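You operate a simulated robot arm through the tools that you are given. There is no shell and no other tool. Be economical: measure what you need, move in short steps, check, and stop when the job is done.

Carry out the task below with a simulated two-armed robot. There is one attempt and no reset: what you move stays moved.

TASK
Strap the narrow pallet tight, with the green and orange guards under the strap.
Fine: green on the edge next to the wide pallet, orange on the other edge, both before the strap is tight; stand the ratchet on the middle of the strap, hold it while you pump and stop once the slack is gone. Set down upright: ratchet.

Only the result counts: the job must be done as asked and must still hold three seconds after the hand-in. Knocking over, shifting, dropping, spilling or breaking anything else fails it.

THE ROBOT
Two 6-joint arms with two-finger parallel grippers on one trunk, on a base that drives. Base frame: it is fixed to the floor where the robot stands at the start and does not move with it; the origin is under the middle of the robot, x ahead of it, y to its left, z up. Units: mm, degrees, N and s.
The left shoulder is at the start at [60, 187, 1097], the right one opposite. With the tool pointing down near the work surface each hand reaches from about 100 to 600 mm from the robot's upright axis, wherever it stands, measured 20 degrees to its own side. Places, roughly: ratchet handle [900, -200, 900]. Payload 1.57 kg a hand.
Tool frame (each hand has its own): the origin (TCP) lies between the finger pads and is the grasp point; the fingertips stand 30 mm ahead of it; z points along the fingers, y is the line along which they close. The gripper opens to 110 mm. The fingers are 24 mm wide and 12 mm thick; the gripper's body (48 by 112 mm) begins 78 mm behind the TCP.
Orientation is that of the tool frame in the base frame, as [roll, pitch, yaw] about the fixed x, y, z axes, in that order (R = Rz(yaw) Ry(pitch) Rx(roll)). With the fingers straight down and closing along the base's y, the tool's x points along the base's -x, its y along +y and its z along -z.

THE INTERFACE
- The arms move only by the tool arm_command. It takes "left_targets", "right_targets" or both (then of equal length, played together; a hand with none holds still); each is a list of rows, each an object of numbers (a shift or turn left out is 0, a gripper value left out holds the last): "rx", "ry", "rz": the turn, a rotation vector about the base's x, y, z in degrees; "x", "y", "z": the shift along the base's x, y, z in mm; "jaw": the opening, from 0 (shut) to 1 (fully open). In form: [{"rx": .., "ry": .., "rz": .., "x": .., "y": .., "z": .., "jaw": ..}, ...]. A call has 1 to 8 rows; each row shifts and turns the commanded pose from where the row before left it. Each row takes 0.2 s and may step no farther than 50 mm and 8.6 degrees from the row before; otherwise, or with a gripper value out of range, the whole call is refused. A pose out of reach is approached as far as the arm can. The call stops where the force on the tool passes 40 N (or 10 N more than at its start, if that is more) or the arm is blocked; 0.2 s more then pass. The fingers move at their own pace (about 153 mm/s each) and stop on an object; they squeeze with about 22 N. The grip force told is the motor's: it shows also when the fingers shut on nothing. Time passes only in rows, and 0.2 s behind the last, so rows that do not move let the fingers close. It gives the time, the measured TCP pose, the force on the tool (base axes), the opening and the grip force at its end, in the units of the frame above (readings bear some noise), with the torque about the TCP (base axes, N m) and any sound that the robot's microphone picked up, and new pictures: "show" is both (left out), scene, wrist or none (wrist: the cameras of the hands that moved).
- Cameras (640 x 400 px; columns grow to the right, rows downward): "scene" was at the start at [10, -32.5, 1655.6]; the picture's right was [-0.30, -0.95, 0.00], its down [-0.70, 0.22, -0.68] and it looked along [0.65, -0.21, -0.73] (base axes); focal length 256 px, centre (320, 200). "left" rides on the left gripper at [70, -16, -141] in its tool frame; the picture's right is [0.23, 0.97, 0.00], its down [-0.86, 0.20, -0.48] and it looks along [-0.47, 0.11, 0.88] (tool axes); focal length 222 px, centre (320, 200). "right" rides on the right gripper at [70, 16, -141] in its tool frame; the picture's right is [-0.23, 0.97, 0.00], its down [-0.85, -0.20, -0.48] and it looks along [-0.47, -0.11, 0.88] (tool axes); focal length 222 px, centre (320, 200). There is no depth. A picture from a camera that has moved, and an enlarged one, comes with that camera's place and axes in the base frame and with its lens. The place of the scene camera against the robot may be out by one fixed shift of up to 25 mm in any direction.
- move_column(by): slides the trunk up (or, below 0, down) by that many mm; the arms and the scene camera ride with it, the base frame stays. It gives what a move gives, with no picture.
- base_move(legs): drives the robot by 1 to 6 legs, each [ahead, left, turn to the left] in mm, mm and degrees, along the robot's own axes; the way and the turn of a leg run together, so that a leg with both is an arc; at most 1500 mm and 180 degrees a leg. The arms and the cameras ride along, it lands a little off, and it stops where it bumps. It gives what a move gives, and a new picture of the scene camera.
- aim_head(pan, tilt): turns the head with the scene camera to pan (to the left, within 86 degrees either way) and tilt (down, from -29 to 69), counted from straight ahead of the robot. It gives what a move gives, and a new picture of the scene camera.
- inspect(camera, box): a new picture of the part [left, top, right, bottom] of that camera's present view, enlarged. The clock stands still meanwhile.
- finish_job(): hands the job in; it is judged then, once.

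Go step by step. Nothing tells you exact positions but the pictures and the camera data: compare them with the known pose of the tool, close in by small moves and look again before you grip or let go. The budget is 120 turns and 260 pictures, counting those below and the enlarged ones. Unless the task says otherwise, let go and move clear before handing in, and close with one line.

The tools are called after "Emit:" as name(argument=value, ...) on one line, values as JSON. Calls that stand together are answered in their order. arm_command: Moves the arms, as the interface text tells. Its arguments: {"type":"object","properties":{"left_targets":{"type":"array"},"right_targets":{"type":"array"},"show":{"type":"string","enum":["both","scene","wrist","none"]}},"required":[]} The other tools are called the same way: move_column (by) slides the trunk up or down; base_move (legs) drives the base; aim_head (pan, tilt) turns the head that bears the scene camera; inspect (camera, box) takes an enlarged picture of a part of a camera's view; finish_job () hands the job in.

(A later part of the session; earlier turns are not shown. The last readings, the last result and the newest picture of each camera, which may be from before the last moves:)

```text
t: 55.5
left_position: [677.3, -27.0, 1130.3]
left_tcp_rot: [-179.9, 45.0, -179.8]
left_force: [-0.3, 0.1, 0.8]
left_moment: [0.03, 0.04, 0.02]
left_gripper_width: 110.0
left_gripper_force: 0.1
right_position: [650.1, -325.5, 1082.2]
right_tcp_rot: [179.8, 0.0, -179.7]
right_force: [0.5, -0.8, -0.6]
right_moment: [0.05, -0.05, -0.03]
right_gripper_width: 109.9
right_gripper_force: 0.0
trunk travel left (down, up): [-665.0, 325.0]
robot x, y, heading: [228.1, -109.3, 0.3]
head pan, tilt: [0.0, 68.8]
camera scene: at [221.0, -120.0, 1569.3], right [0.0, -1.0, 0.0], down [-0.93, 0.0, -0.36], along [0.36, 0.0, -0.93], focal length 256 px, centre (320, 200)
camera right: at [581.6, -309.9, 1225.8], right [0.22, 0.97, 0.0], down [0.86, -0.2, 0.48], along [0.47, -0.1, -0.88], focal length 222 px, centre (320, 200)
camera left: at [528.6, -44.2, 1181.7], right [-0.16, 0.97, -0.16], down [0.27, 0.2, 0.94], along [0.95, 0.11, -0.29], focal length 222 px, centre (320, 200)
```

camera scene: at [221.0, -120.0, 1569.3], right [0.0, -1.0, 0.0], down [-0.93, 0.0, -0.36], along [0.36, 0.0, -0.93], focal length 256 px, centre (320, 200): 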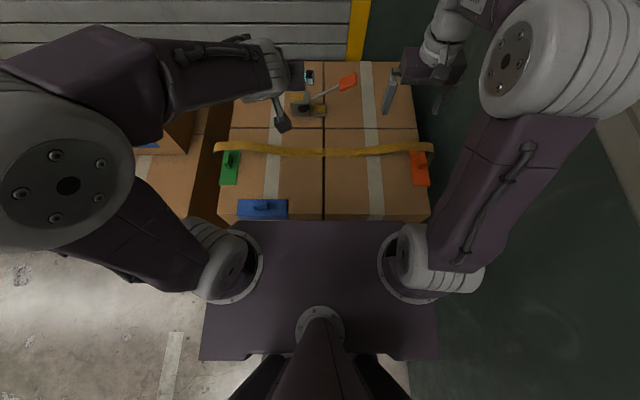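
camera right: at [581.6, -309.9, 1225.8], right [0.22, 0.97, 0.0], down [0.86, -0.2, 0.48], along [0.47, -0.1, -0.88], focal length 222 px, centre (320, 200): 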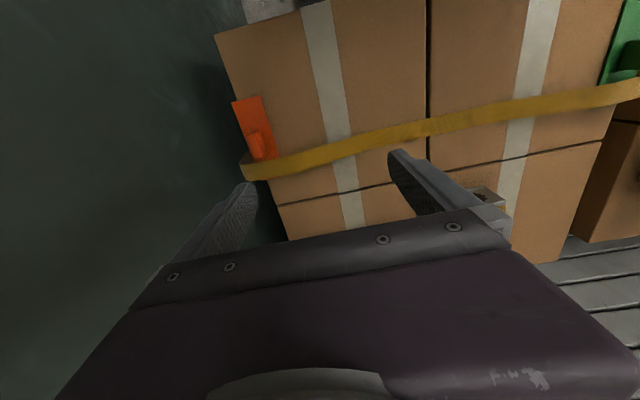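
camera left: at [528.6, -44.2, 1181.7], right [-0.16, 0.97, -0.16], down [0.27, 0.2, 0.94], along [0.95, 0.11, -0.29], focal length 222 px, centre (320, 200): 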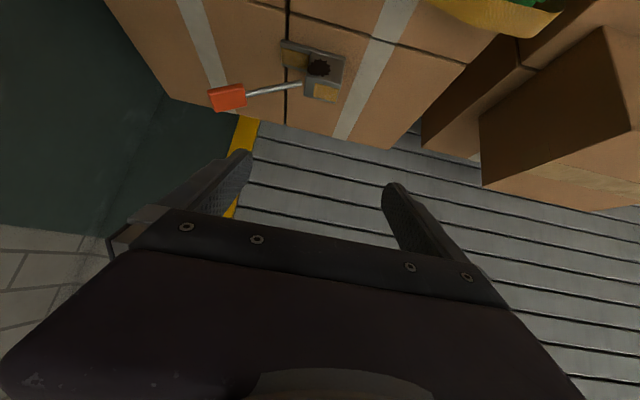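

Left hand is tilted 45° at the correct yaw. I bring it down towards the ratchet in stages.

Emit:
arm_command(left_targets=[{"x": 15, "y": -4, "z": -35}, {"x": 15, "y": -4, "z": -40}, {"x": 15, "y": -4, "z": -40}, {"x": 15, "y": -4, "z": -35}, {"x": 20, "y": -4, "z": -20}, {"x": 20, "z": -10}, {}], show="both")

Emit:
inspect(camera="left", box=[180, 40, 440, 230])

```text
t: 57.1
left_position: [778.7, -45.0, 949.1]
left_tcp_rot: [-179.7, 45.1, -179.6]
left_force: [-0.1, 0.6, 0.8]
left_moment: [0.01, -0.02, -0.01]
left_gripper_width: 110.1
left_gripper_force: 0.1
right_position: [650.6, -323.4, 1083.4]
right_tcp_rot: [179.8, 0.0, -179.7]
right_force: [-0.9, -1.0, 0.1]
right_moment: [-0.04, -0.02, 0.02]
right_gripper_width: 109.9
right_gripper_force: 0.1
trunk travel left (down, up): [-665.0, 325.0]
robot x, y, heading: [230.7, -110.5, 0.3]
head pan, tilt: [0.0, 68.8]
camera scene: at [219.9, -118.7, 1569.3], right [0.0, -1.0, 0.0], down [-0.93, 0.0, -0.36], along [0.36, 0.0, -0.93], focal length 256 px, centre (320, 200)
camera left: at [630.2, -62.3, 1000.3], right [-0.16, 0.97, -0.16], down [0.26, 0.2, 0.94], along [0.95, 0.11, -0.29], focal length 222 px, centre (320, 200)
```

scene: 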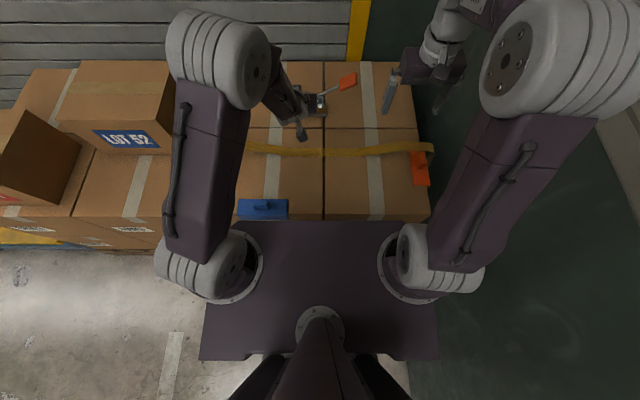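
left: 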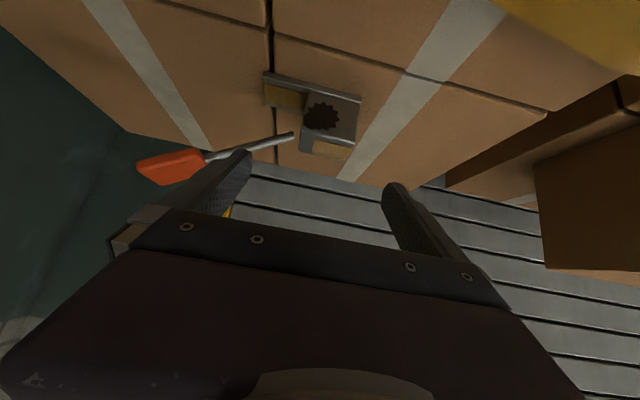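

```text
2.11 times, centred on (310, 135) of left
camera zoom: at [630.2, -62.3, 1000.3], right [-0.16, 0.97, -0.16], down [0.26, 0.2, 0.94], along [0.95, 0.11, -0.29], focal length 468 px, centre (341, 337)
```

zoom: 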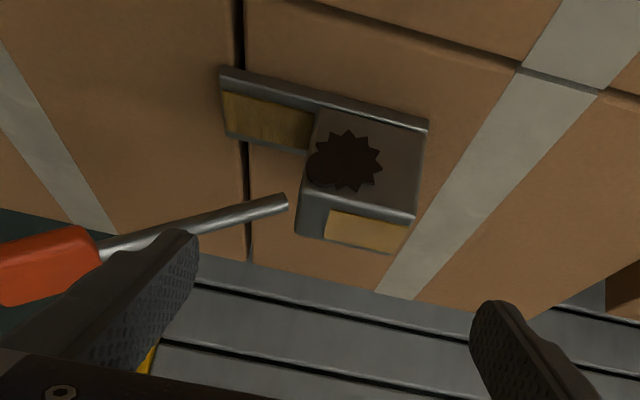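

Refined: body x 868–928, y -72…-4, top z≈843; rod pivots on the gear (y≈-50, z≈820) and passes above my planned finger path. I go to pre-grasp along the 45° line.

Emit:
arm_command(left_targets=[{"x": 10, "y": 4, "z": -25}, {"x": 10, "y": 3, "z": -25}, {"x": 10, "z": -16}, {"x": 14, "z": -14}, {"x": 14, "z": -14}, {}], show="both")

Emit:
inspect(camera="left", box=[180, 80, 440, 270])

Emit:
inspect(camera="scene", box=[230, 50, 390, 160])

```text
t: 58.5
left_position: [837.4, -38.2, 854.9]
left_tcp_rot: [-179.7, 45.0, -179.5]
left_force: [-1.1, 0.1, -1.0]
left_moment: [-0.06, 0.0, 0.0]
left_gripper_width: 110.0
left_gripper_force: 0.0
right_position: [650.2, -324.7, 1084.9]
right_tcp_rot: [179.9, -0.1, -179.7]
right_force: [0.6, -0.2, 0.0]
right_moment: [-0.01, -0.01, 0.02]
right_gripper_width: 110.0
right_gripper_force: 0.0
trunk travel left (down, up): [-665.0, 325.0]
robot x, y, heading: [230.8, -110.1, 0.3]
head pan, tilt: [0.0, 68.8]
camera scene: at [220.0, -118.6, 1569.3], right [0.0, -1.0, 0.0], down [-0.93, 0.0, -0.36], along [0.36, 0.0, -0.93], focal length 256 px, centre (320, 200)
camera left: at [688.6, -56.7, 906.3], right [-0.16, 0.97, -0.16], down [0.26, 0.2, 0.94], along [0.95, 0.11, -0.29], focal length 222 px, centre (320, 200)
```

scene: 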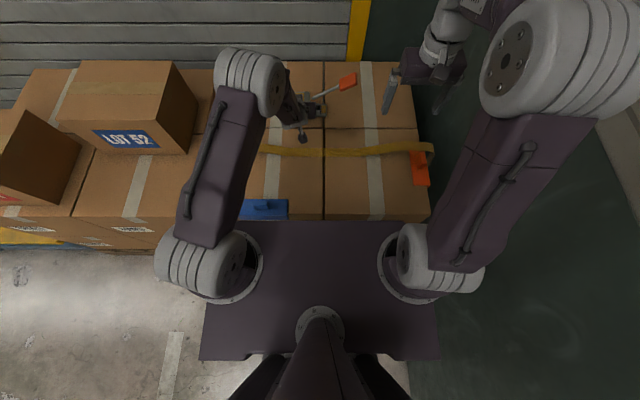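
left: 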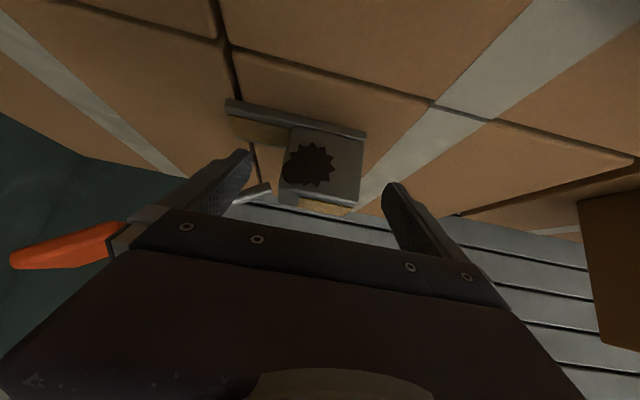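

```text
2.11 times, centred on (310, 175) of left
camera zoom: at [688.6, -56.7, 906.3], right [-0.16, 0.97, -0.16], down [0.26, 0.2, 0.94], along [0.95, 0.11, -0.29], focal length 468 px, centre (341, 253)
```

zoom: 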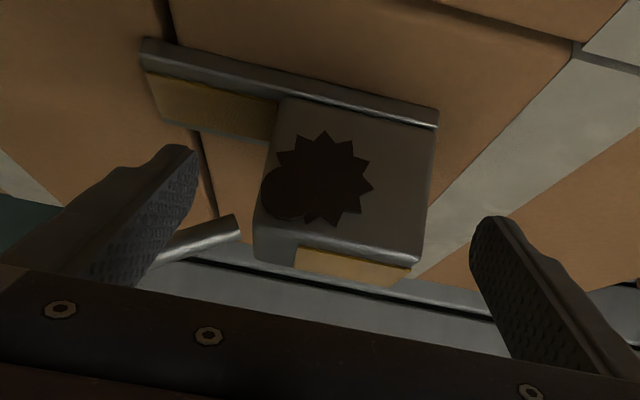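

```text
3.64 times, centred on (310, 105) of scene
camera zoom: at [220.0, -118.6, 1569.3], right [0.0, -1.0, 0.0], down [-0.93, 0.0, -0.36], along [0.36, 0.0, -0.93], focal length 930 px, centre (356, 546)
```

zoom: 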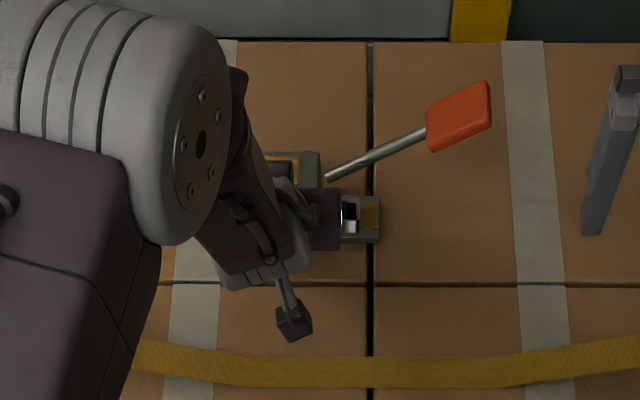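

The base rail is ~18 mm high, so I use a flatter 60° tilt to slip between base and rod. Rotate, then slide in along the finger axis.

Emit:
arm_command(left_targets=[{"ry": -7.5, "z": -4}, {"ry": -7.5, "x": 3, "z": -5}, {"x": 9, "z": -5}, {"x": 9, "z": -5}, {}], show="wrist")

Emit:
inspect(camera="left", box=[180, 100, 440, 290])

Emit:
inspect(camera="right", box=[400, 100, 640, 260])

```text
t: 59.7
left_position: [869.2, -46.5, 839.9]
left_tcp_rot: [-179.6, 60.0, -179.5]
left_force: [-0.1, -0.4, 0.2]
left_moment: [-0.01, 0.01, -0.02]
left_gripper_width: 110.0
left_gripper_force: 0.1
left hand out of reach, approached as far as the arm can: row 2
right_position: [651.1, -324.0, 1083.9]
right_tcp_rot: [180.0, 0.0, -179.6]
right_force: [-0.2, -0.2, 0.2]
right_moment: [0.01, -0.01, 0.0]
right_gripper_width: 110.0
right_gripper_force: 0.1
trunk travel left (down, up): [-665.0, 325.0]
robot x, y, heading: [227.8, -109.1, 0.5]
head pan, tilt: [0.0, 68.8]
camera left: at [711.5, -65.1, 850.0], right [-0.12, 0.97, -0.2], down [0.01, 0.2, 0.98], along [0.99, 0.11, -0.03], focal length 222 px, centre (320, 200)
```

left: 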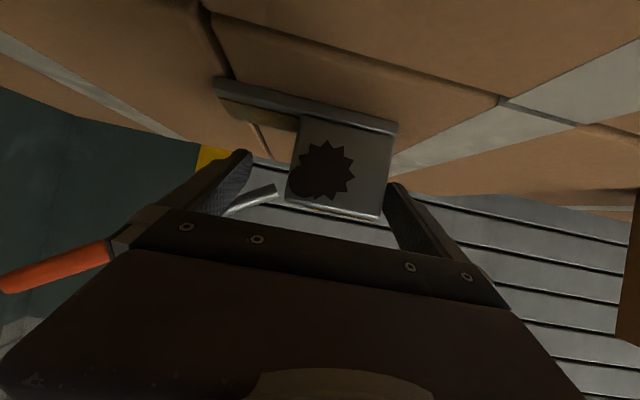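

```text
2.11 times, centred on (310, 195) of left
camera zoom: at [711.5, -65.1, 850.0], right [-0.12, 0.97, -0.2], down [0.01, 0.2, 0.98], along [0.99, 0.11, -0.03], focal length 468 px, centre (341, 210)
```

zoom: 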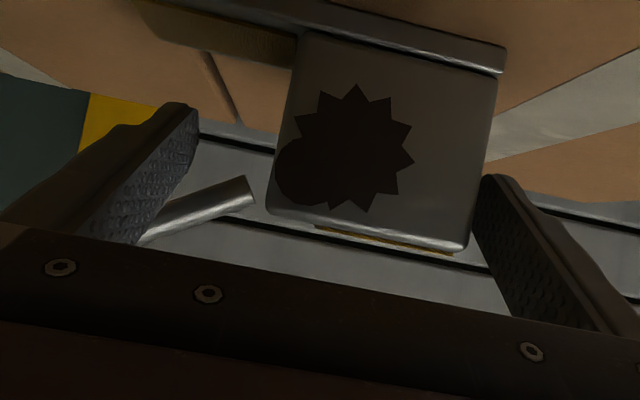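

```text
2.50 times, centred on (520, 180) of right
camera zoom: at [581.2, -308.9, 1226.2], right [0.22, 0.97, 0.0], down [0.86, -0.2, 0.48], along [0.47, -0.1, -0.88], focal length 555 px, centre (-180, 250)
```

zoom: 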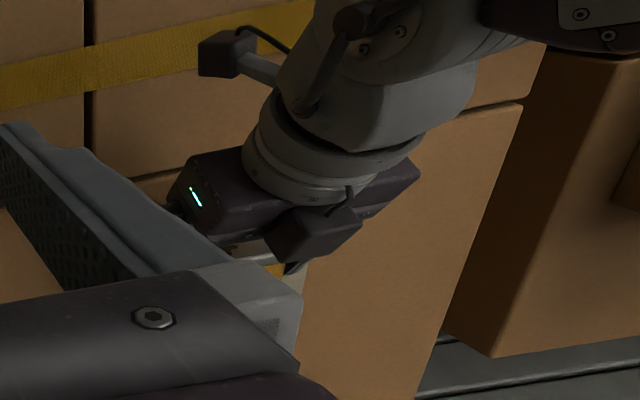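

The arm reported a reach limit at one row; I let it settle and read the pose.

Emit:
arm_command(left_targets=[{}, {}], show="none")

```text
t: 60.3
left_position: [867.9, -46.7, 840.2]
left_tcp_rot: [-179.6, 60.1, -179.6]
left_force: [0.4, 0.1, -0.8]
left_moment: [0.04, -0.03, -0.01]
left_gripper_width: 110.1
left_gripper_force: 0.0
right_position: [650.0, -324.1, 1081.6]
right_tcp_rot: [179.9, -0.1, -179.7]
right_force: [0.4, -0.9, -0.2]
right_moment: [0.03, 0.0, 0.02]
right_gripper_width: 109.8
right_gripper_force: 0.1
trunk travel left (down, up): [-665.0, 325.0]
robot x, y, heading: [231.2, -108.9, 0.2]
head pan, tilt: [0.0, 68.8]
```

It settled 8 mm off in y, but holds. I correct y, then lower onto the grasp line.

Emit:
arm_command(left_targets=[{"y": 4, "z": -3}, {"y": 4, "z": -4}, {"z": -4}, {"x": 3, "z": -3}, {}], show="wrist")

Emit:
inspect(camera="left", box=[180, 100, 440, 290])

```text
t: 61.5
left_position: [872.0, -40.5, 826.0]
left_tcp_rot: [179.9, 60.1, -179.8]
left_force: [-0.2, -0.1, -1.1]
left_moment: [0.0, 0.0, -0.01]
left_gripper_width: 110.0
left_gripper_force: 0.1
right_position: [648.8, -324.6, 1084.5]
right_tcp_rot: [179.9, 0.0, -179.7]
right_force: [0.0, 0.1, 0.4]
right_moment: [-0.02, -0.02, 0.0]
right_gripper_width: 109.9
right_gripper_force: 0.0
trunk travel left (down, up): [-665.0, 325.0]
robot x, y, heading: [229.7, -108.7, 0.2]
head pan, tilt: [0.0, 68.8]
camera left: at [715.4, -58.2, 836.7], right [-0.12, 0.97, -0.2], down [0.01, 0.2, 0.98], along [0.99, 0.11, -0.04], focal length 222 px, centre (320, 200)
```

left: 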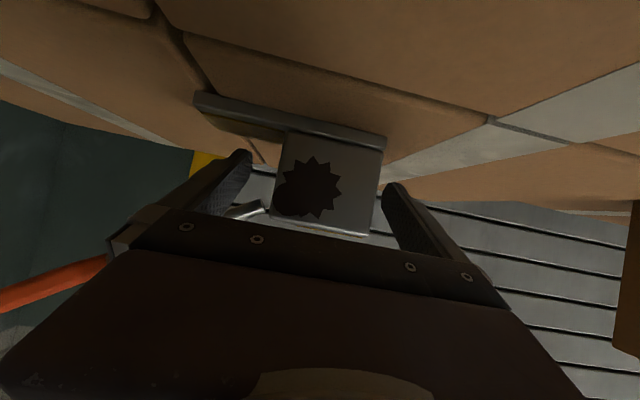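

```text
2.11 times, centred on (310, 195) of left
camera zoom: at [715.4, -58.2, 836.7], right [-0.12, 0.97, -0.2], down [0.01, 0.2, 0.98], along [0.99, 0.11, -0.04], focal length 468 px, centre (341, 210)
```

zoom: 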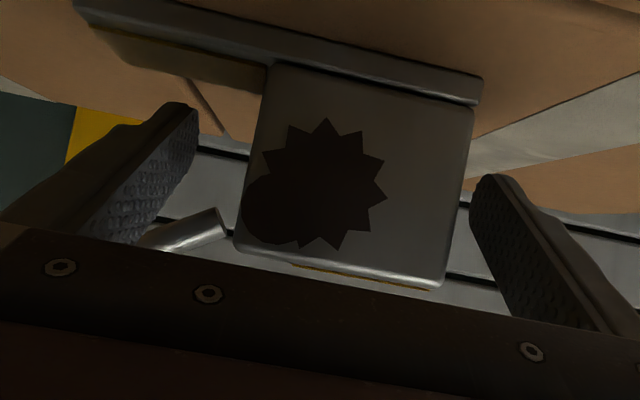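

Well centred; shift 3 mm in y and close.

Emit:
arm_command(left_targets=[{"y": 3, "x": 3}, {"jaw": 0.5}, {"jaw": 0.3}, {}, {}, {}], show="wrist")

Emit:
inspect(camera="left", box=[180, 100, 440, 290])

```text
t: 62.9
left_position: [873.9, -36.5, 826.1]
left_tcp_rot: [179.9, 60.0, -179.9]
left_force: [-0.7, -0.1, -0.1]
left_moment: [-0.19, -0.04, -0.02]
left_gripper_width: 69.7
left_gripper_force: 21.9
right_position: [650.4, -324.8, 1083.9]
right_tcp_rot: [179.9, 0.0, -179.8]
right_force: [-0.1, 0.3, -0.2]
right_moment: [-0.02, 0.0, -0.02]
right_gripper_width: 109.9
right_gripper_force: 0.0
trunk travel left (down, up): [-665.0, 325.0]
robot x, y, heading: [232.2, -112.8, 0.3]
head pan, tilt: [0.0, 68.8]
camera left: at [718.0, -54.7, 836.6], right [-0.12, 0.97, -0.2], down [0.01, 0.2, 0.98], along [0.99, 0.11, -0.04], focal length 222 px, centre (320, 200)
```

left: 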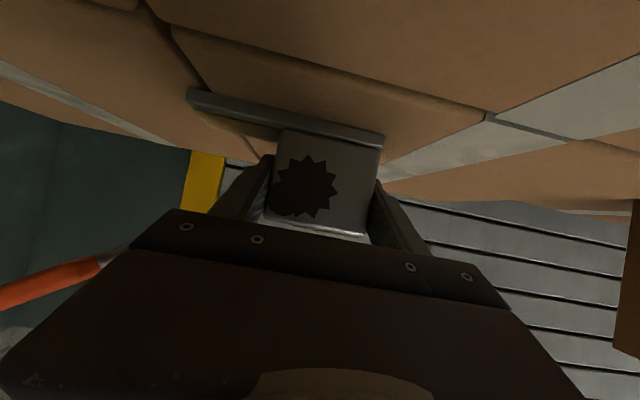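

```text
2.11 times, centred on (310, 195) of left
camera zoom: at [718.0, -54.7, 836.6], right [-0.12, 0.97, -0.2], down [0.01, 0.2, 0.98], along [0.99, 0.11, -0.04], focal length 468 px, centre (341, 210)
```

zoom: 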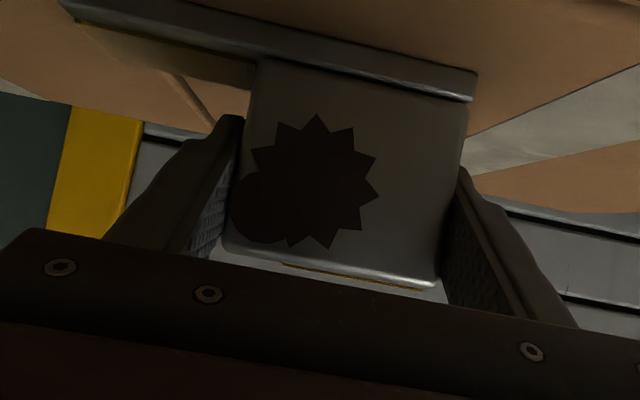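

Gripped at 69.7 mm. Gentle lift test.

Emit:
arm_command(left_targets=[{"z": 2, "jaw": 0.2}, {"z": 3}, {"z": 4}, {"z": 5}, {"z": 6}, {}], show="both")

Emit:
inspect(camera="left", box=[180, 100, 440, 290])

```text
t: 64.3
left_position: [873.8, -36.6, 846.5]
left_tcp_rot: [-179.7, 60.0, -179.6]
left_force: [0.0, 0.7, -3.0]
left_moment: [0.09, 0.02, 0.02]
left_gripper_width: 69.6
left_gripper_force: 22.0
right_position: [651.7, -324.0, 1084.5]
right_tcp_rot: [180.0, 0.0, -179.8]
right_force: [0.3, 0.3, 0.2]
right_moment: [0.0, 0.02, 0.0]
right_gripper_width: 110.2
right_gripper_force: 0.1
trunk travel left (down, up): [-665.0, 325.0]
robot x, y, heading: [229.4, -114.0, 0.3]
head pan, tilt: [0.0, 68.8]
camera scene: at [221.4, -118.5, 1569.3], right [0.0, -1.0, 0.0], down [-0.93, 0.0, -0.36], along [0.36, 0.0, -0.93], focal length 256 px, centre (320, 200)
camera left: at [718.1, -53.7, 856.6], right [-0.12, 0.97, -0.2], down [0.01, 0.2, 0.98], along [0.99, 0.11, -0.04], focal length 222 px, centre (320, 200)
```

scene: 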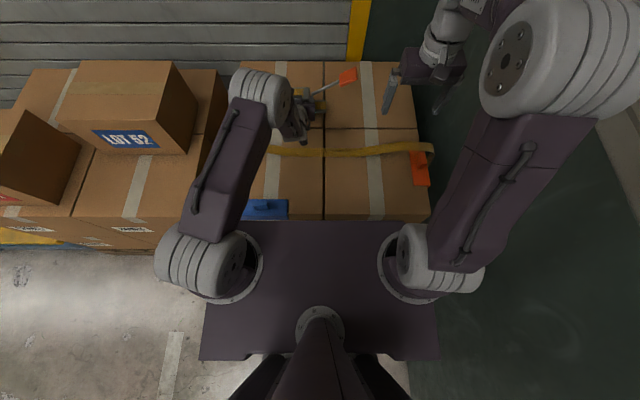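
left: 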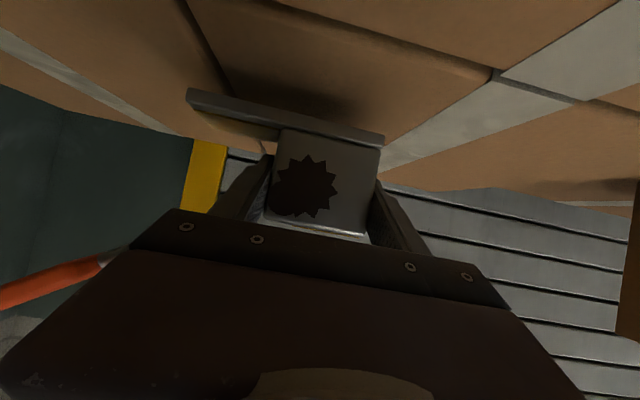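

```text
2.11 times, centred on (310, 195) of left
camera zoom: at [718.1, -53.7, 856.6], right [-0.12, 0.97, -0.2], down [0.01, 0.2, 0.98], along [0.99, 0.11, -0.04], focal length 468 px, centre (341, 210)
```

zoom: 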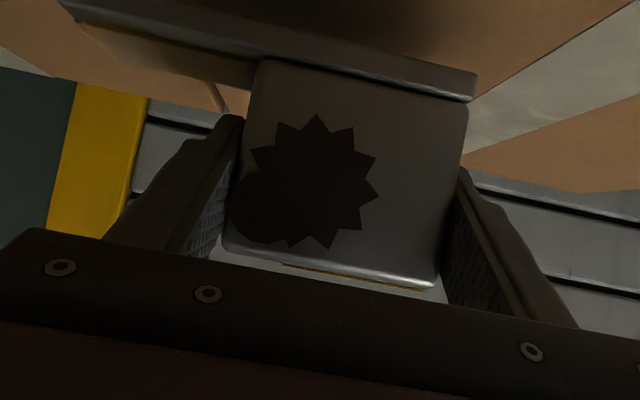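

Lifted level, weight ≈3 N. Carry it to above the strap's middle (TCP target ≈ (682,-89)), gently.

Emit:
arm_command(left_targets=[{"z": 8, "x": -5}, {"z": 10, "x": -12, "y": -3}, {"z": 10, "x": -18, "y": -6}, {"x": -22, "y": -7}, {"x": -25, "y": -7}, {"x": -25, "y": -7}, {"x": -25, "y": -7}, {}], show="none")

Emit:
arm_command(left_targets=[{"x": -20, "y": -6}, {"x": -20, "y": -5}, {"x": -12, "y": -4}, {"x": -8}, {}], show="both")

```text
t: 66.1
left_position: [782.8, -107.6, 894.0]
left_tcp_rot: [179.5, 59.8, -179.9]
left_force: [-0.3, -0.1, -3.7]
left_moment: [0.07, 0.07, 0.01]
left_gripper_width: 69.9
left_gripper_force: 21.9
left hand out of reach, approached as far as the arm can: row 3, 4, 5, 6, 7
right_position: [651.3, -324.8, 1083.8]
right_tcp_rot: [180.0, -0.1, -179.7]
right_force: [0.1, -0.3, -0.4]
right_moment: [-0.02, 0.0, -0.02]
right_gripper_width: 109.9
right_gripper_force: 0.1
trunk travel left (down, up): [-665.0, 325.0]
robot x, y, heading: [230.9, -112.8, 0.3]
head pan, tilt: [0.0, 68.8]
```

```text
t: 67.3
left_position: [740.6, -139.8, 907.0]
left_tcp_rot: [179.8, 59.9, -179.9]
left_force: [0.6, 0.9, -3.5]
left_moment: [0.09, 0.05, -0.03]
left_gripper_width: 70.0
left_gripper_force: 21.9
left hand out of reach, approached as far as the arm can: row 1, 2, 3, 4
right_position: [652.0, -324.0, 1083.5]
right_tcp_rot: [179.9, -0.1, -179.6]
right_force: [0.0, 0.0, 0.5]
right_moment: [0.02, 0.0, 0.0]
right_gripper_width: 110.0
right_gripper_force: 0.1
trunk travel left (down, up): [-665.0, 325.0]
robot x, y, heading: [232.8, -109.9, 0.3]
head pan, tilt: [0.0, 68.8]
camera scene: at [221.2, -118.5, 1569.3], right [0.0, -1.0, 0.0], down [-0.93, 0.0, -0.36], along [0.36, 0.0, -0.93], focal length 256 px, centre (320, 200)
camera left: at [582.9, -159.7, 918.2], right [-0.12, 0.97, -0.19], down [0.01, 0.2, 0.98], along [0.99, 0.11, -0.04], focal length 222 px, centre (320, 200)
```

scene: 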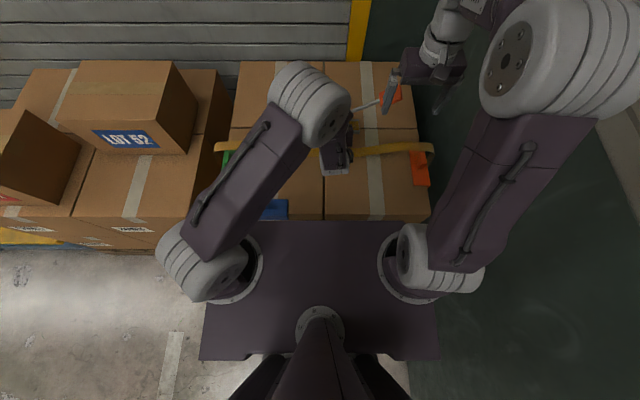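
left: 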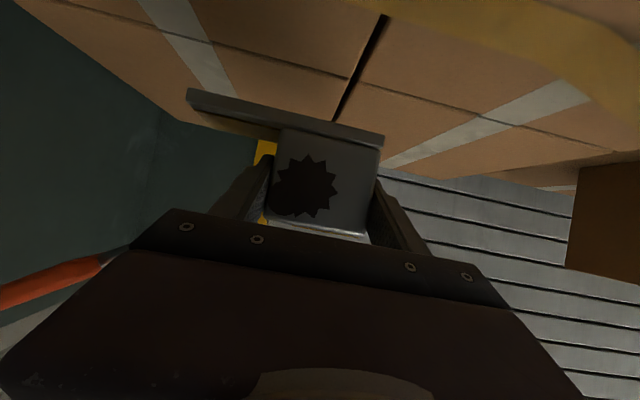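

With the 60° tilt the hand can't come closer to the robot. I extend it back to a comfortable pose and instead drive the base backwards.

Emit:
arm_command(left_targets=[{"x": 15, "y": 15}, {"x": 20, "y": 20}, {"x": 20, "y": 20}, {"x": 20, "y": 20}, {"x": 15, "y": 15, "z": -10}, {"z": -10}, {}], show="none")

```text
t: 68.9
left_position: [833.2, -54.2, 887.5]
left_tcp_rot: [179.5, 59.9, 179.9]
left_force: [0.4, 1.1, -3.3]
left_moment: [0.08, 0.06, 0.0]
left_gripper_width: 69.8
left_gripper_force: 21.9
left hand out of reach, approached as far as the arm can: row 6
right_position: [650.5, -324.4, 1083.8]
right_tcp_rot: [179.9, -0.1, -179.6]
right_force: [0.1, 0.1, -0.3]
right_moment: [-0.01, 0.01, 0.03]
right_gripper_width: 109.8
right_gripper_force: 0.1
trunk travel left (down, up): [-665.0, 325.0]
robot x, y, heading: [230.9, -112.1, 0.3]
head pan, tilt: [0.0, 68.8]
```

I drive back ~170 mm while holding the ratchet above strap height.

Emit:
base_move(legs=[[-85, 0, 0], [-85, 0, 0]])

Emit:
arm_command(right_targets=[{"x": 20, "y": 10}, {"x": 20, "y": 10}, {}], show="both")

```text
t: 70.7
left_position: [663.3, -57.7, 888.7]
left_tcp_rot: [179.4, 59.8, 179.7]
left_force: [-1.2, 0.3, -3.7]
left_moment: [0.1, 0.04, -0.01]
left_gripper_width: 69.8
left_gripper_force: 21.9
right_position: [480.1, -325.4, 1082.9]
right_tcp_rot: [180.0, -0.1, -180.0]
right_force: [-0.1, 0.5, -0.7]
right_moment: [-0.02, -0.05, -0.03]
right_gripper_width: 110.1
right_gripper_force: 0.0
trunk travel left (down, up): [-665.0, 325.0]
robot x, y, heading: [62.8, -109.9, -0.1]
head pan, tilt: [0.0, 68.8]
camera scene: at [50.7, -119.1, 1569.3], right [0.0, -1.0, 0.0], down [-0.93, 0.0, -0.36], along [0.36, 0.0, -0.93], focal length 256 px, centre (320, 200)
```

scene: 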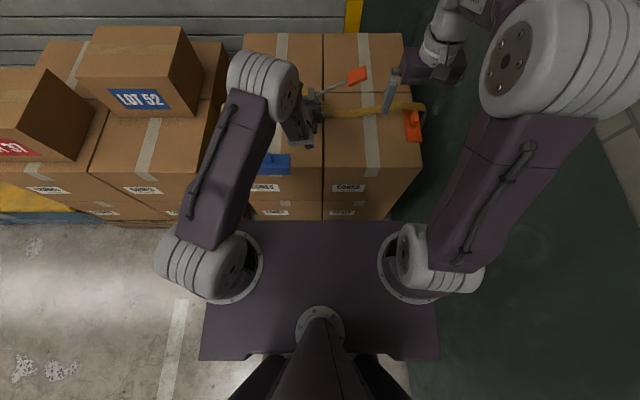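

```text
t: 71.5
left_position: [663.7, -57.2, 888.5]
left_tcp_rot: [179.3, 59.9, 179.7]
left_force: [0.1, -0.2, -3.7]
left_moment: [0.08, 0.02, 0.0]
left_gripper_width: 69.8
left_gripper_force: 22.1
right_position: [521.5, -307.6, 1083.9]
right_tcp_rot: [179.9, 0.0, -179.9]
right_force: [0.5, 0.5, -0.2]
right_moment: [-0.02, 0.02, -0.03]
right_gripper_width: 110.3
right_gripper_force: 0.1
trunk travel left (down, up): [-665.0, 325.0]
robot x, y, heading: [62.5, -112.0, 0.0]
head pan, tilt: [0.0, 68.8]
camera scene: at [51.5, -119.3, 1569.3], right [0.0, -1.0, 0.0], down [-0.93, 0.0, -0.36], along [0.36, 0.0, -0.93], focal length 256 px, centre (320, 200)
camera right: at [452.6, -291.1, 1226.3], right [0.23, 0.97, 0.0], down [0.86, -0.2, 0.48], along [0.47, -0.11, -0.88], focal length 222 px, centre (320, 200)
```

scene: 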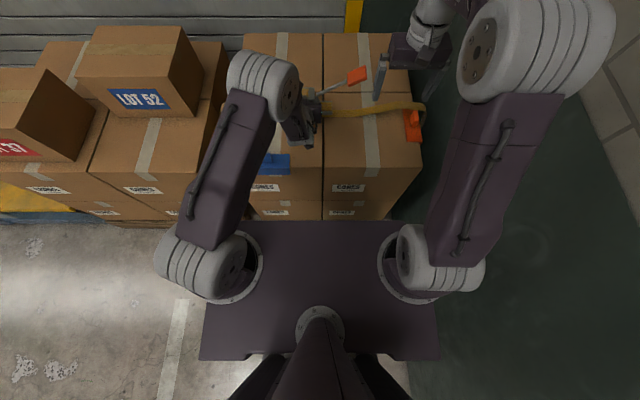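
right: 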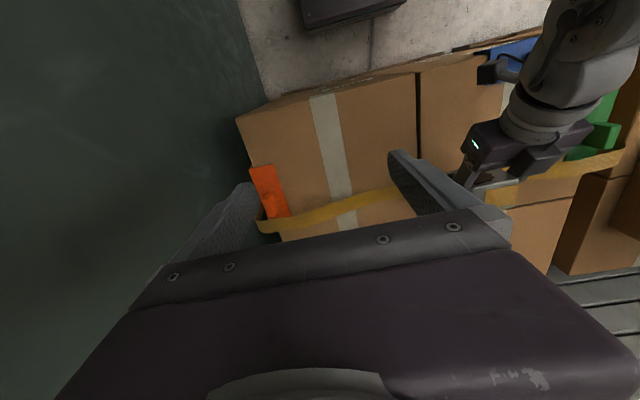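

Now TCP is (664,-57,888). I try small arm moves toward (682,-89).

Emit:
arm_command(left_targets=[{"x": 9, "y": -8}, {"x": 9, "y": -8}, {"y": -8}, {"y": -8}, {}], show="none")

```text
t: 72.7
left_position: [681.5, -89.7, 886.4]
left_tcp_rot: [179.4, 59.9, 179.7]
left_force: [-0.5, 0.4, -2.9]
left_moment: [0.07, 0.05, 0.0]
left_gripper_width: 70.0
left_gripper_force: 22.1
right_position: [523.5, -306.1, 1084.0]
right_tcp_rot: [179.9, -0.1, -179.9]
right_force: [-0.1, 0.2, -0.1]
right_moment: [0.0, -0.03, 0.01]
right_gripper_width: 109.9
right_gripper_force: 0.1
trunk travel left (down, up): [-665.0, 325.0]
robot x, y, heading: [60.5, -109.3, 0.1]
head pan, tilt: [0.0, 68.8]
```

Reached without complaint. Check alignment with the strap from both cameras.

Emit:
inspect(camera="left", box=[160, 0, 560, 250])

Emit:
inspect(camera="scene", box=[220, 40, 440, 178])

Emit:
inspect(camera="right", box=[360, 60, 640, 235])

```text
1.60 times, centred on (360, 125) of left
camera zoom: at [525.8, -107.3, 898.5], right [-0.12, 0.97, -0.19], down [0.02, 0.19, 0.98], along [0.99, 0.11, -0.04], focal length 355 px, centre (256, 320)
```

zoom: 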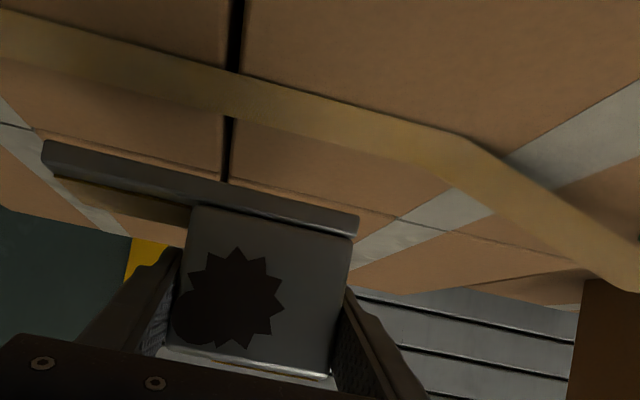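

```text
2.90 times, centred on (330, 109) of scene
camera zoom: at [52.2, -118.9, 1569.3], right [0.0, -1.0, 0.0], down [-0.93, 0.0, -0.36], along [0.36, 0.0, -0.93], focal length 741 px, centre (291, 464)
```

zoom: 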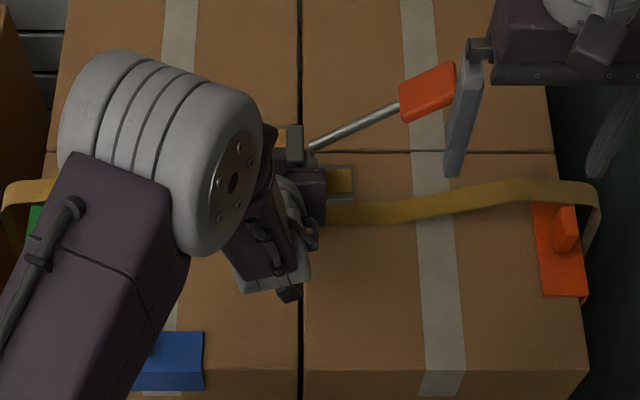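

```text
2.29 times, centred on (500, 148) of right
camera zoom: at [453.0, -290.9, 1226.2], right [0.23, 0.97, 0.0], down [0.86, -0.2, 0.48], along [0.47, -0.11, -0.88], focal length 508 px, centre (-91, 320)
```

zoom: 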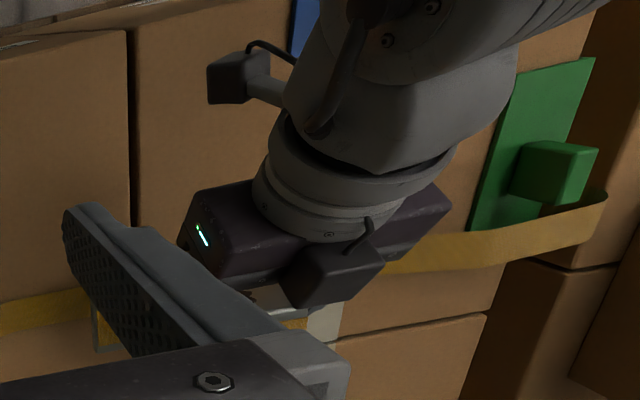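

Strap centre at x≈700, y-centre -121; ratchet lines up within a few mm. I lower it.

Emit:
arm_command(left_targets=[{"x": -2, "z": -12}, {"x": -2, "z": -12}, {"z": -12}, {"z": -8}, {}], show="none")

Emit:
inspect(camera="left", box=[160, 0, 560, 250])

```text
t: 73.9
left_position: [677.5, -89.8, 844.7]
left_tcp_rot: [179.5, 59.9, 179.7]
left_force: [0.5, 0.7, -4.2]
left_moment: [0.11, 0.06, 0.0]
left_gripper_width: 70.0
left_gripper_force: 21.8
right_position: [521.9, -308.0, 1083.1]
right_tcp_rot: [179.8, -0.1, -179.9]
right_force: [0.3, -0.4, 0.2]
right_moment: [0.03, 0.0, -0.01]
right_gripper_width: 109.8
right_gripper_force: 0.0
trunk travel left (down, up): [-665.0, 325.0]
robot x, y, heading: [61.6, -110.5, 0.1]
head pan, tilt: [0.0, 68.8]
```

```text
1.60 times, centred on (360, 125) of left
camera zoom: at [521.1, -107.8, 855.2], right [-0.12, 0.97, -0.19], down [0.01, 0.2, 0.98], along [0.99, 0.11, -0.04], focal length 355 px, centre (256, 320)
```

zoom: 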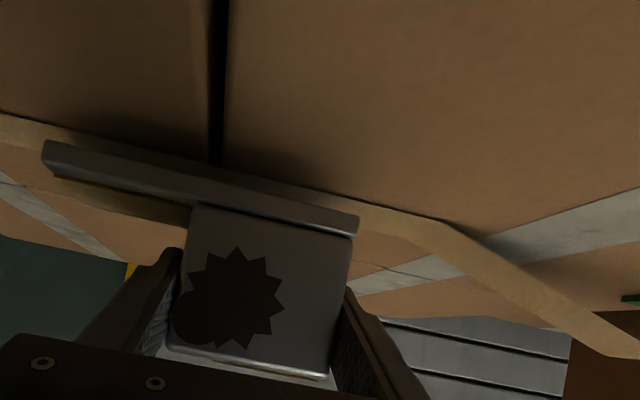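

Strap lies beneath the base, well centred. Lower to contact.

Emit:
arm_command(left_targets=[{"x": -2, "z": -6}, {"z": -4}, {"z": -2}, {"z": -2}, {"z": -2}, {}], show="none")

Emit:
inspect(camera="left", box=[160, 0, 560, 250])

```text
t: 75.3
left_position: [676.4, -89.5, 828.2]
left_tcp_rot: [179.4, 59.9, 179.7]
left_force: [-0.4, 0.0, -3.7]
left_moment: [0.06, 0.03, 0.0]
left_gripper_width: 69.9
left_gripper_force: 22.4
right_position: [522.4, -307.1, 1083.7]
right_tcp_rot: [179.9, -0.1, -179.9]
right_force: [-0.4, -0.6, -0.4]
right_moment: [0.01, 0.01, 0.04]
right_gripper_width: 110.0
right_gripper_force: 0.1
trunk travel left (down, up): [-665.0, 325.0]
robot x, y, heading: [58.3, -111.8, 0.1]
head pan, tilt: [0.0, 68.8]
```

```text
1.60 times, centred on (360, 125) of left
camera zoom: at [519.4, -107.1, 838.8], right [-0.12, 0.97, -0.19], down [0.02, 0.19, 0.98], along [0.99, 0.11, -0.04], focal length 355 px, centre (256, 320)
```

zoom: 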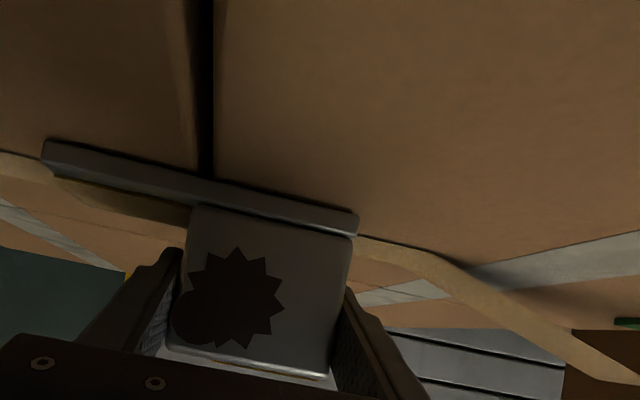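

No contact yet; a bit further down.

Emit:
arm_command(left_targets=[{"z": -1.5}, {"z": -1.5}, {"z": -1}, {}], show="none")

```text
t: 76.3
left_position: [675.3, -89.5, 824.7]
left_tcp_rot: [179.7, 60.2, -179.9]
left_force: [3.5, 3.4, 10.6]
left_moment: [-0.6, 0.04, 0.19]
left_gripper_width: 70.2
left_gripper_force: 22.0
right_position: [520.8, -306.2, 1083.8]
right_tcp_rot: [179.8, 0.0, -179.9]
right_force: [-0.1, 0.0, 0.6]
right_moment: [0.02, -0.02, -0.01]
right_gripper_width: 109.8
right_gripper_force: 0.0
trunk travel left (down, up): [-665.0, 325.0]
robot x, y, heading: [63.4, -110.0, 0.0]
head pan, tilt: [0.0, 68.8]
```

The ratchet stands on the strap (contact ≈14 N) and the left hand keeps hold. Handle should be near (701,-253,899); the right hand turns +90° (closing along x, the hinge axis) and goes above it.

Emit:
arm_command(right_targets=[{"rz": 8, "x": 12, "z": 5}, {"rz": 8.2, "x": 16, "y": 3}, {"rz": 8.2, "x": 16, "y": 3}, {"rz": 8.2, "x": 16, "y": 3}, {"rz": 8.2, "x": 16, "y": 3}, {"rz": 8.2, "x": 16, "y": 3}, {"rz": 8.2, "x": 16, "y": 3}, {"rz": 8.2, "x": 16, "y": 3}], show="none")

Emit:
arm_command(right_targets=[{"rz": 8.2, "x": 16, "y": 3}, {"rz": 8.2, "x": 16, "y": 3}, {"rz": 8.2, "x": 16, "y": 3, "z": -10}, {"z": -20, "x": 5, "jaw": 0.7}, {"z": -20}, {}])

Emit:
inspect(camera="right", box=[160, 40, 480, 240])

Emit:
inspect(camera="scene", box=[250, 40, 430, 150])

```text
t: 78.1
left_position: [674.2, -88.7, 825.2]
left_tcp_rot: [179.5, 60.0, 179.7]
left_force: [4.1, 1.9, 15.3]
left_moment: [-0.52, -0.23, -0.03]
left_gripper_width: 69.8
left_gripper_force: 21.9
right_position: [623.9, -285.6, 1080.8]
right_tcp_rot: [179.9, -0.1, -114.4]
right_force: [0.6, 0.0, -0.2]
right_moment: [-0.02, -0.01, -0.02]
right_gripper_width: 109.9
right_gripper_force: 0.0
right hand out of reach, approached as far as the arm can: row 7, 8
trunk travel left (down, up): [-665.0, 325.0]
robot x, y, heading: [62.3, -111.5, 0.1]
head pan, tilt: [0.0, 68.8]
```

```text
t: 79.5
left_position: [674.3, -89.8, 823.9]
left_tcp_rot: [179.5, 59.7, 179.6]
left_force: [-4.6, 1.0, 8.6]
left_moment: [-0.33, 0.16, -0.15]
left_gripper_width: 70.0
left_gripper_force: 22.1
right_position: [634.2, -278.0, 1020.0]
right_tcp_rot: [-180.0, 0.0, -89.9]
right_force: [-0.2, -0.1, 0.0]
right_moment: [-0.01, -0.05, -0.02]
right_gripper_width: 77.1
right_gripper_force: 0.0
right hand out of reach, approached as far as the arm can: row 1, 2, 3
trunk travel left (down, up): [-665.0, 325.0]
robot x, y, heading: [59.4, -109.1, 0.1]
head pan, tilt: [0.0, 68.8]
camera scene: at [49.0, -119.1, 1569.3], right [0.0, -1.0, 0.0], down [-0.93, 0.0, -0.36], along [0.36, 0.0, -0.93], focal length 256 px, centre (320, 200)
camera right: at [618.5, -347.1, 1163.3], right [-0.97, 0.22, 0.0], down [0.2, 0.86, 0.48], along [0.11, 0.47, -0.88], focal length 222 px, centre (320, 200)
```

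scene: 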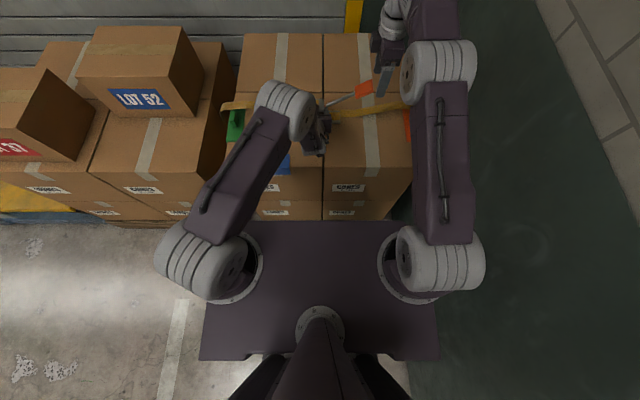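
right: 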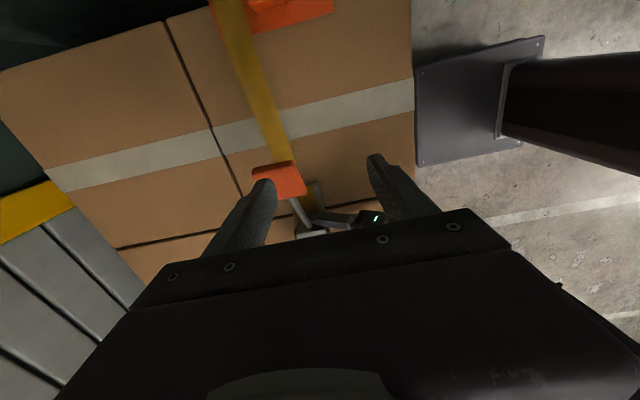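

```text
2.00 times, centred on (320, 140) of right
camera zoom: at [618.5, -347.1, 1163.3], right [-0.97, 0.22, 0.0], down [0.2, 0.86, 0.48], along [0.11, 0.47, -0.88], focal length 444 px, centre (320, 320)
```

zoom: 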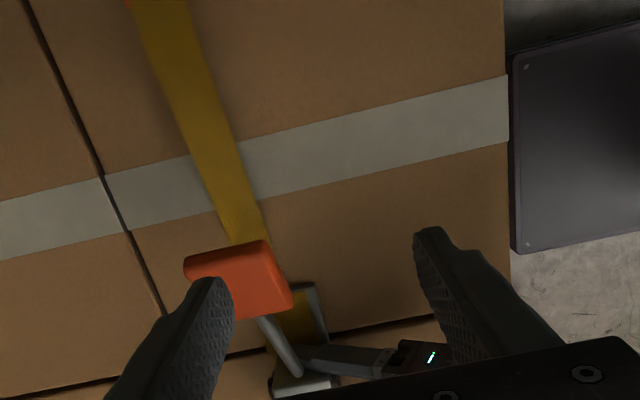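

```text
3.56 times, centred on (340, 95) of scene
camera zoom: at [49.0, -119.1, 1569.3], right [0.0, -1.0, 0.0], down [-0.93, 0.0, -0.36], along [0.36, 0.0, -0.93], focal length 909 px, centre (249, 573)
```

zoom: 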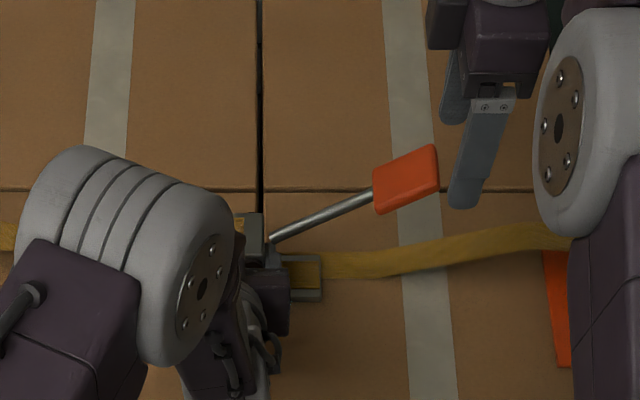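

From this base position the right hand can't reach the handle (x≈701) with the ratchet held flat. The ratchet stands by itself, so I release, retreat, and will re-hold it at a steeper tilt with the base closer.

Emit:
arm_command(left_targets=[{"z": 0.5}, {"jaw": 0.85}, {}, {}, {"x": -9, "z": 5}, {"x": -13, "z": 7.5}, {"x": -17, "z": 10}, {"x": -17, "z": 20}], right_targets=[{}, {}, {}, {}, {"z": 20}, {"z": 20}, {"z": 20}, {"z": 20}], show="both")

Emit:
inspect(camera="left", box=[160, 0, 560, 250])

```text
t: 81.3
left_position: [628.0, -97.3, 873.1]
left_tcp_rot: [178.6, 59.8, 179.2]
left_force: [0.5, 0.1, -0.2]
left_moment: [0.02, 0.03, -0.01]
left_gripper_width: 93.6
left_gripper_force: 0.0
left hand out of reach, approached as far as the arm can: row 7, 8
right_position: [618.7, -279.6, 1097.1]
right_tcp_rot: [179.9, 0.0, -89.9]
right_force: [0.0, -0.1, 0.4]
right_moment: [0.01, -0.05, 0.01]
right_gripper_width: 77.3
right_gripper_force: 0.0
right hand out of reach, approached as far as the arm can: row 7, 8
trunk travel left (down, up): [-665.0, 325.0]
robot x, y, heading: [63.2, -109.6, 0.2]
head pan, tilt: [0.0, 68.8]
camera scene: at [48.7, -119.1, 1569.2], right [0.0, -1.0, 0.0], down [-0.93, 0.0, -0.36], along [0.36, 0.0, -0.93], focal length 256 px, centre (320, 200)
camera right: at [603.9, -349.1, 1239.5], right [-0.97, 0.23, 0.0], down [0.2, 0.86, 0.48], along [0.11, 0.47, -0.88], focal length 222 px, centre (320, 200)
camera left: at [471.3, -116.4, 883.9], right [-0.12, 0.98, -0.18], down [0.01, 0.19, 0.98], along [0.99, 0.12, -0.04], focal length 222 px, centre (320, 200)
```

scene: 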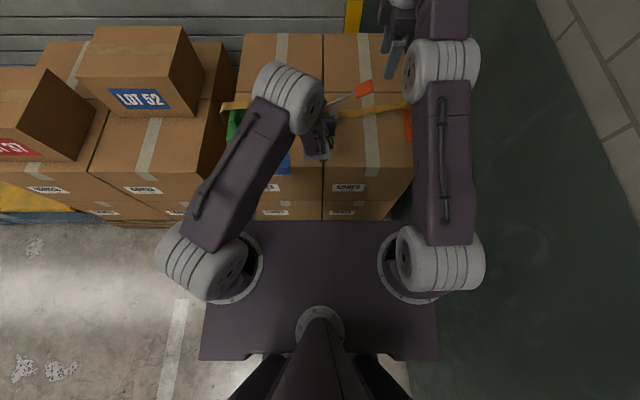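
right: 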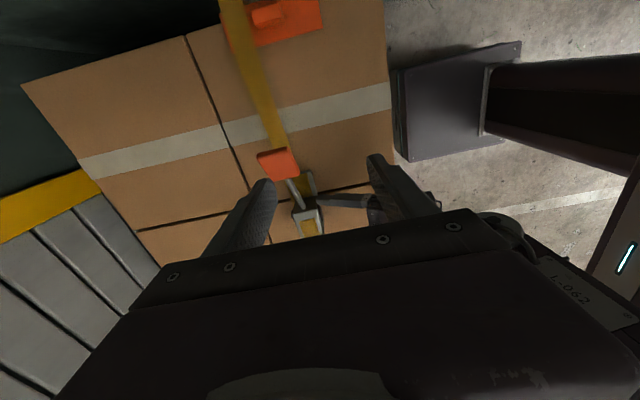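
left: 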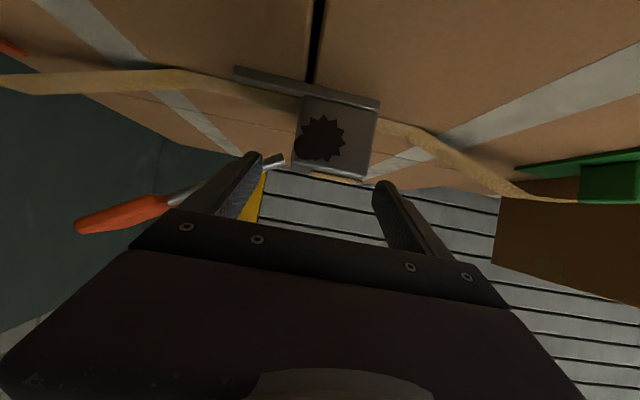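

```text
1.60 times, centred on (360, 125) of left
camera zoom: at [471.3, -116.4, 883.9], right [-0.12, 0.98, -0.18], down [0.01, 0.19, 0.98], along [0.99, 0.12, -0.04], focal length 355 px, centre (256, 320)
```

zoom: 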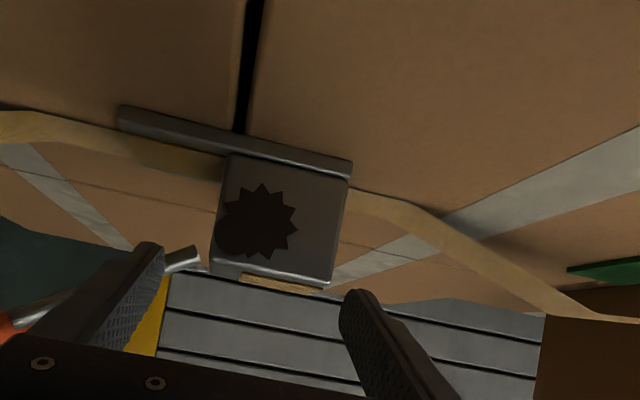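

The ratchet stands upright on the strap, centred on the seam. Raise and un-tilt the left hand to 36°, pull it back, then drive forward.

Emit:
arm_command(left_targets=[{"z": 30, "x": -5}, {"z": 30, "ry": 8, "x": -10}, {"z": 25, "ry": 8, "x": -15}, {"z": 20, "ry": 8, "x": -20}, {"x": -25, "y": 5}, {"x": -15, "y": 5}, {}], show="none")

Emit:
base_move(legs=[[60, 0, 0], [60, 0, 0]])

```text
t: 82.9
left_position: [539.8, -87.6, 976.7]
left_tcp_rot: [179.6, 35.9, 179.8]
left_force: [-1.1, -0.7, 0.0]
left_moment: [-0.03, 0.02, -0.02]
left_gripper_width: 93.1
left_gripper_force: 0.1
right_position: [621.4, -279.1, 1096.6]
right_tcp_rot: [179.8, 0.1, -89.9]
right_force: [0.8, 0.5, 0.3]
right_moment: [0.02, 0.0, -0.01]
right_gripper_width: 77.2
right_gripper_force: 0.0
trunk travel left (down, up): [-665.0, 325.0]
robot x, y, heading: [61.2, -109.3, -0.2]
head pan, tilt: [0.0, 68.8]
```

```text
t: 84.4
left_position: [659.2, -86.5, 977.7]
left_tcp_rot: [179.6, 35.9, 179.9]
left_force: [0.4, -0.8, -0.2]
left_moment: [0.0, 0.04, 0.02]
left_gripper_width: 93.7
left_gripper_force: 0.0
right_position: [742.2, -279.0, 1095.9]
right_tcp_rot: [179.8, 0.0, -89.9]
right_force: [-0.3, 0.0, -0.2]
right_moment: [0.01, 0.02, -0.02]
right_gripper_width: 77.1
right_gripper_force: 0.1
trunk travel left (down, up): [-665.0, 325.0]
robot x, y, heading: [184.8, -108.4, 0.2]
head pan, tilt: [0.0, 68.8]
camera scene: at [170.6, -118.6, 1569.4], right [0.0, -1.0, 0.0], down [-0.93, 0.0, -0.36], along [0.36, 0.0, -0.93], focal length 256 px, centre (320, 200)
```

scene: 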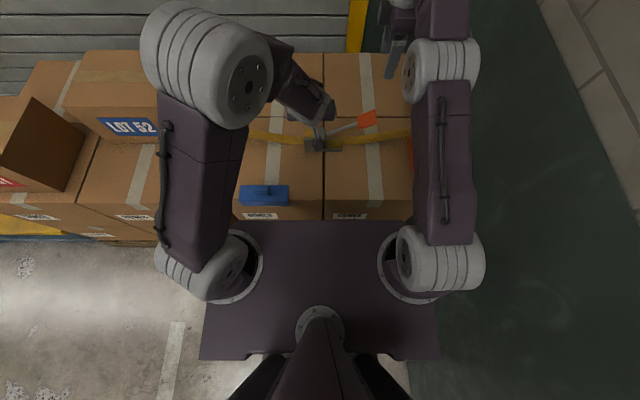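

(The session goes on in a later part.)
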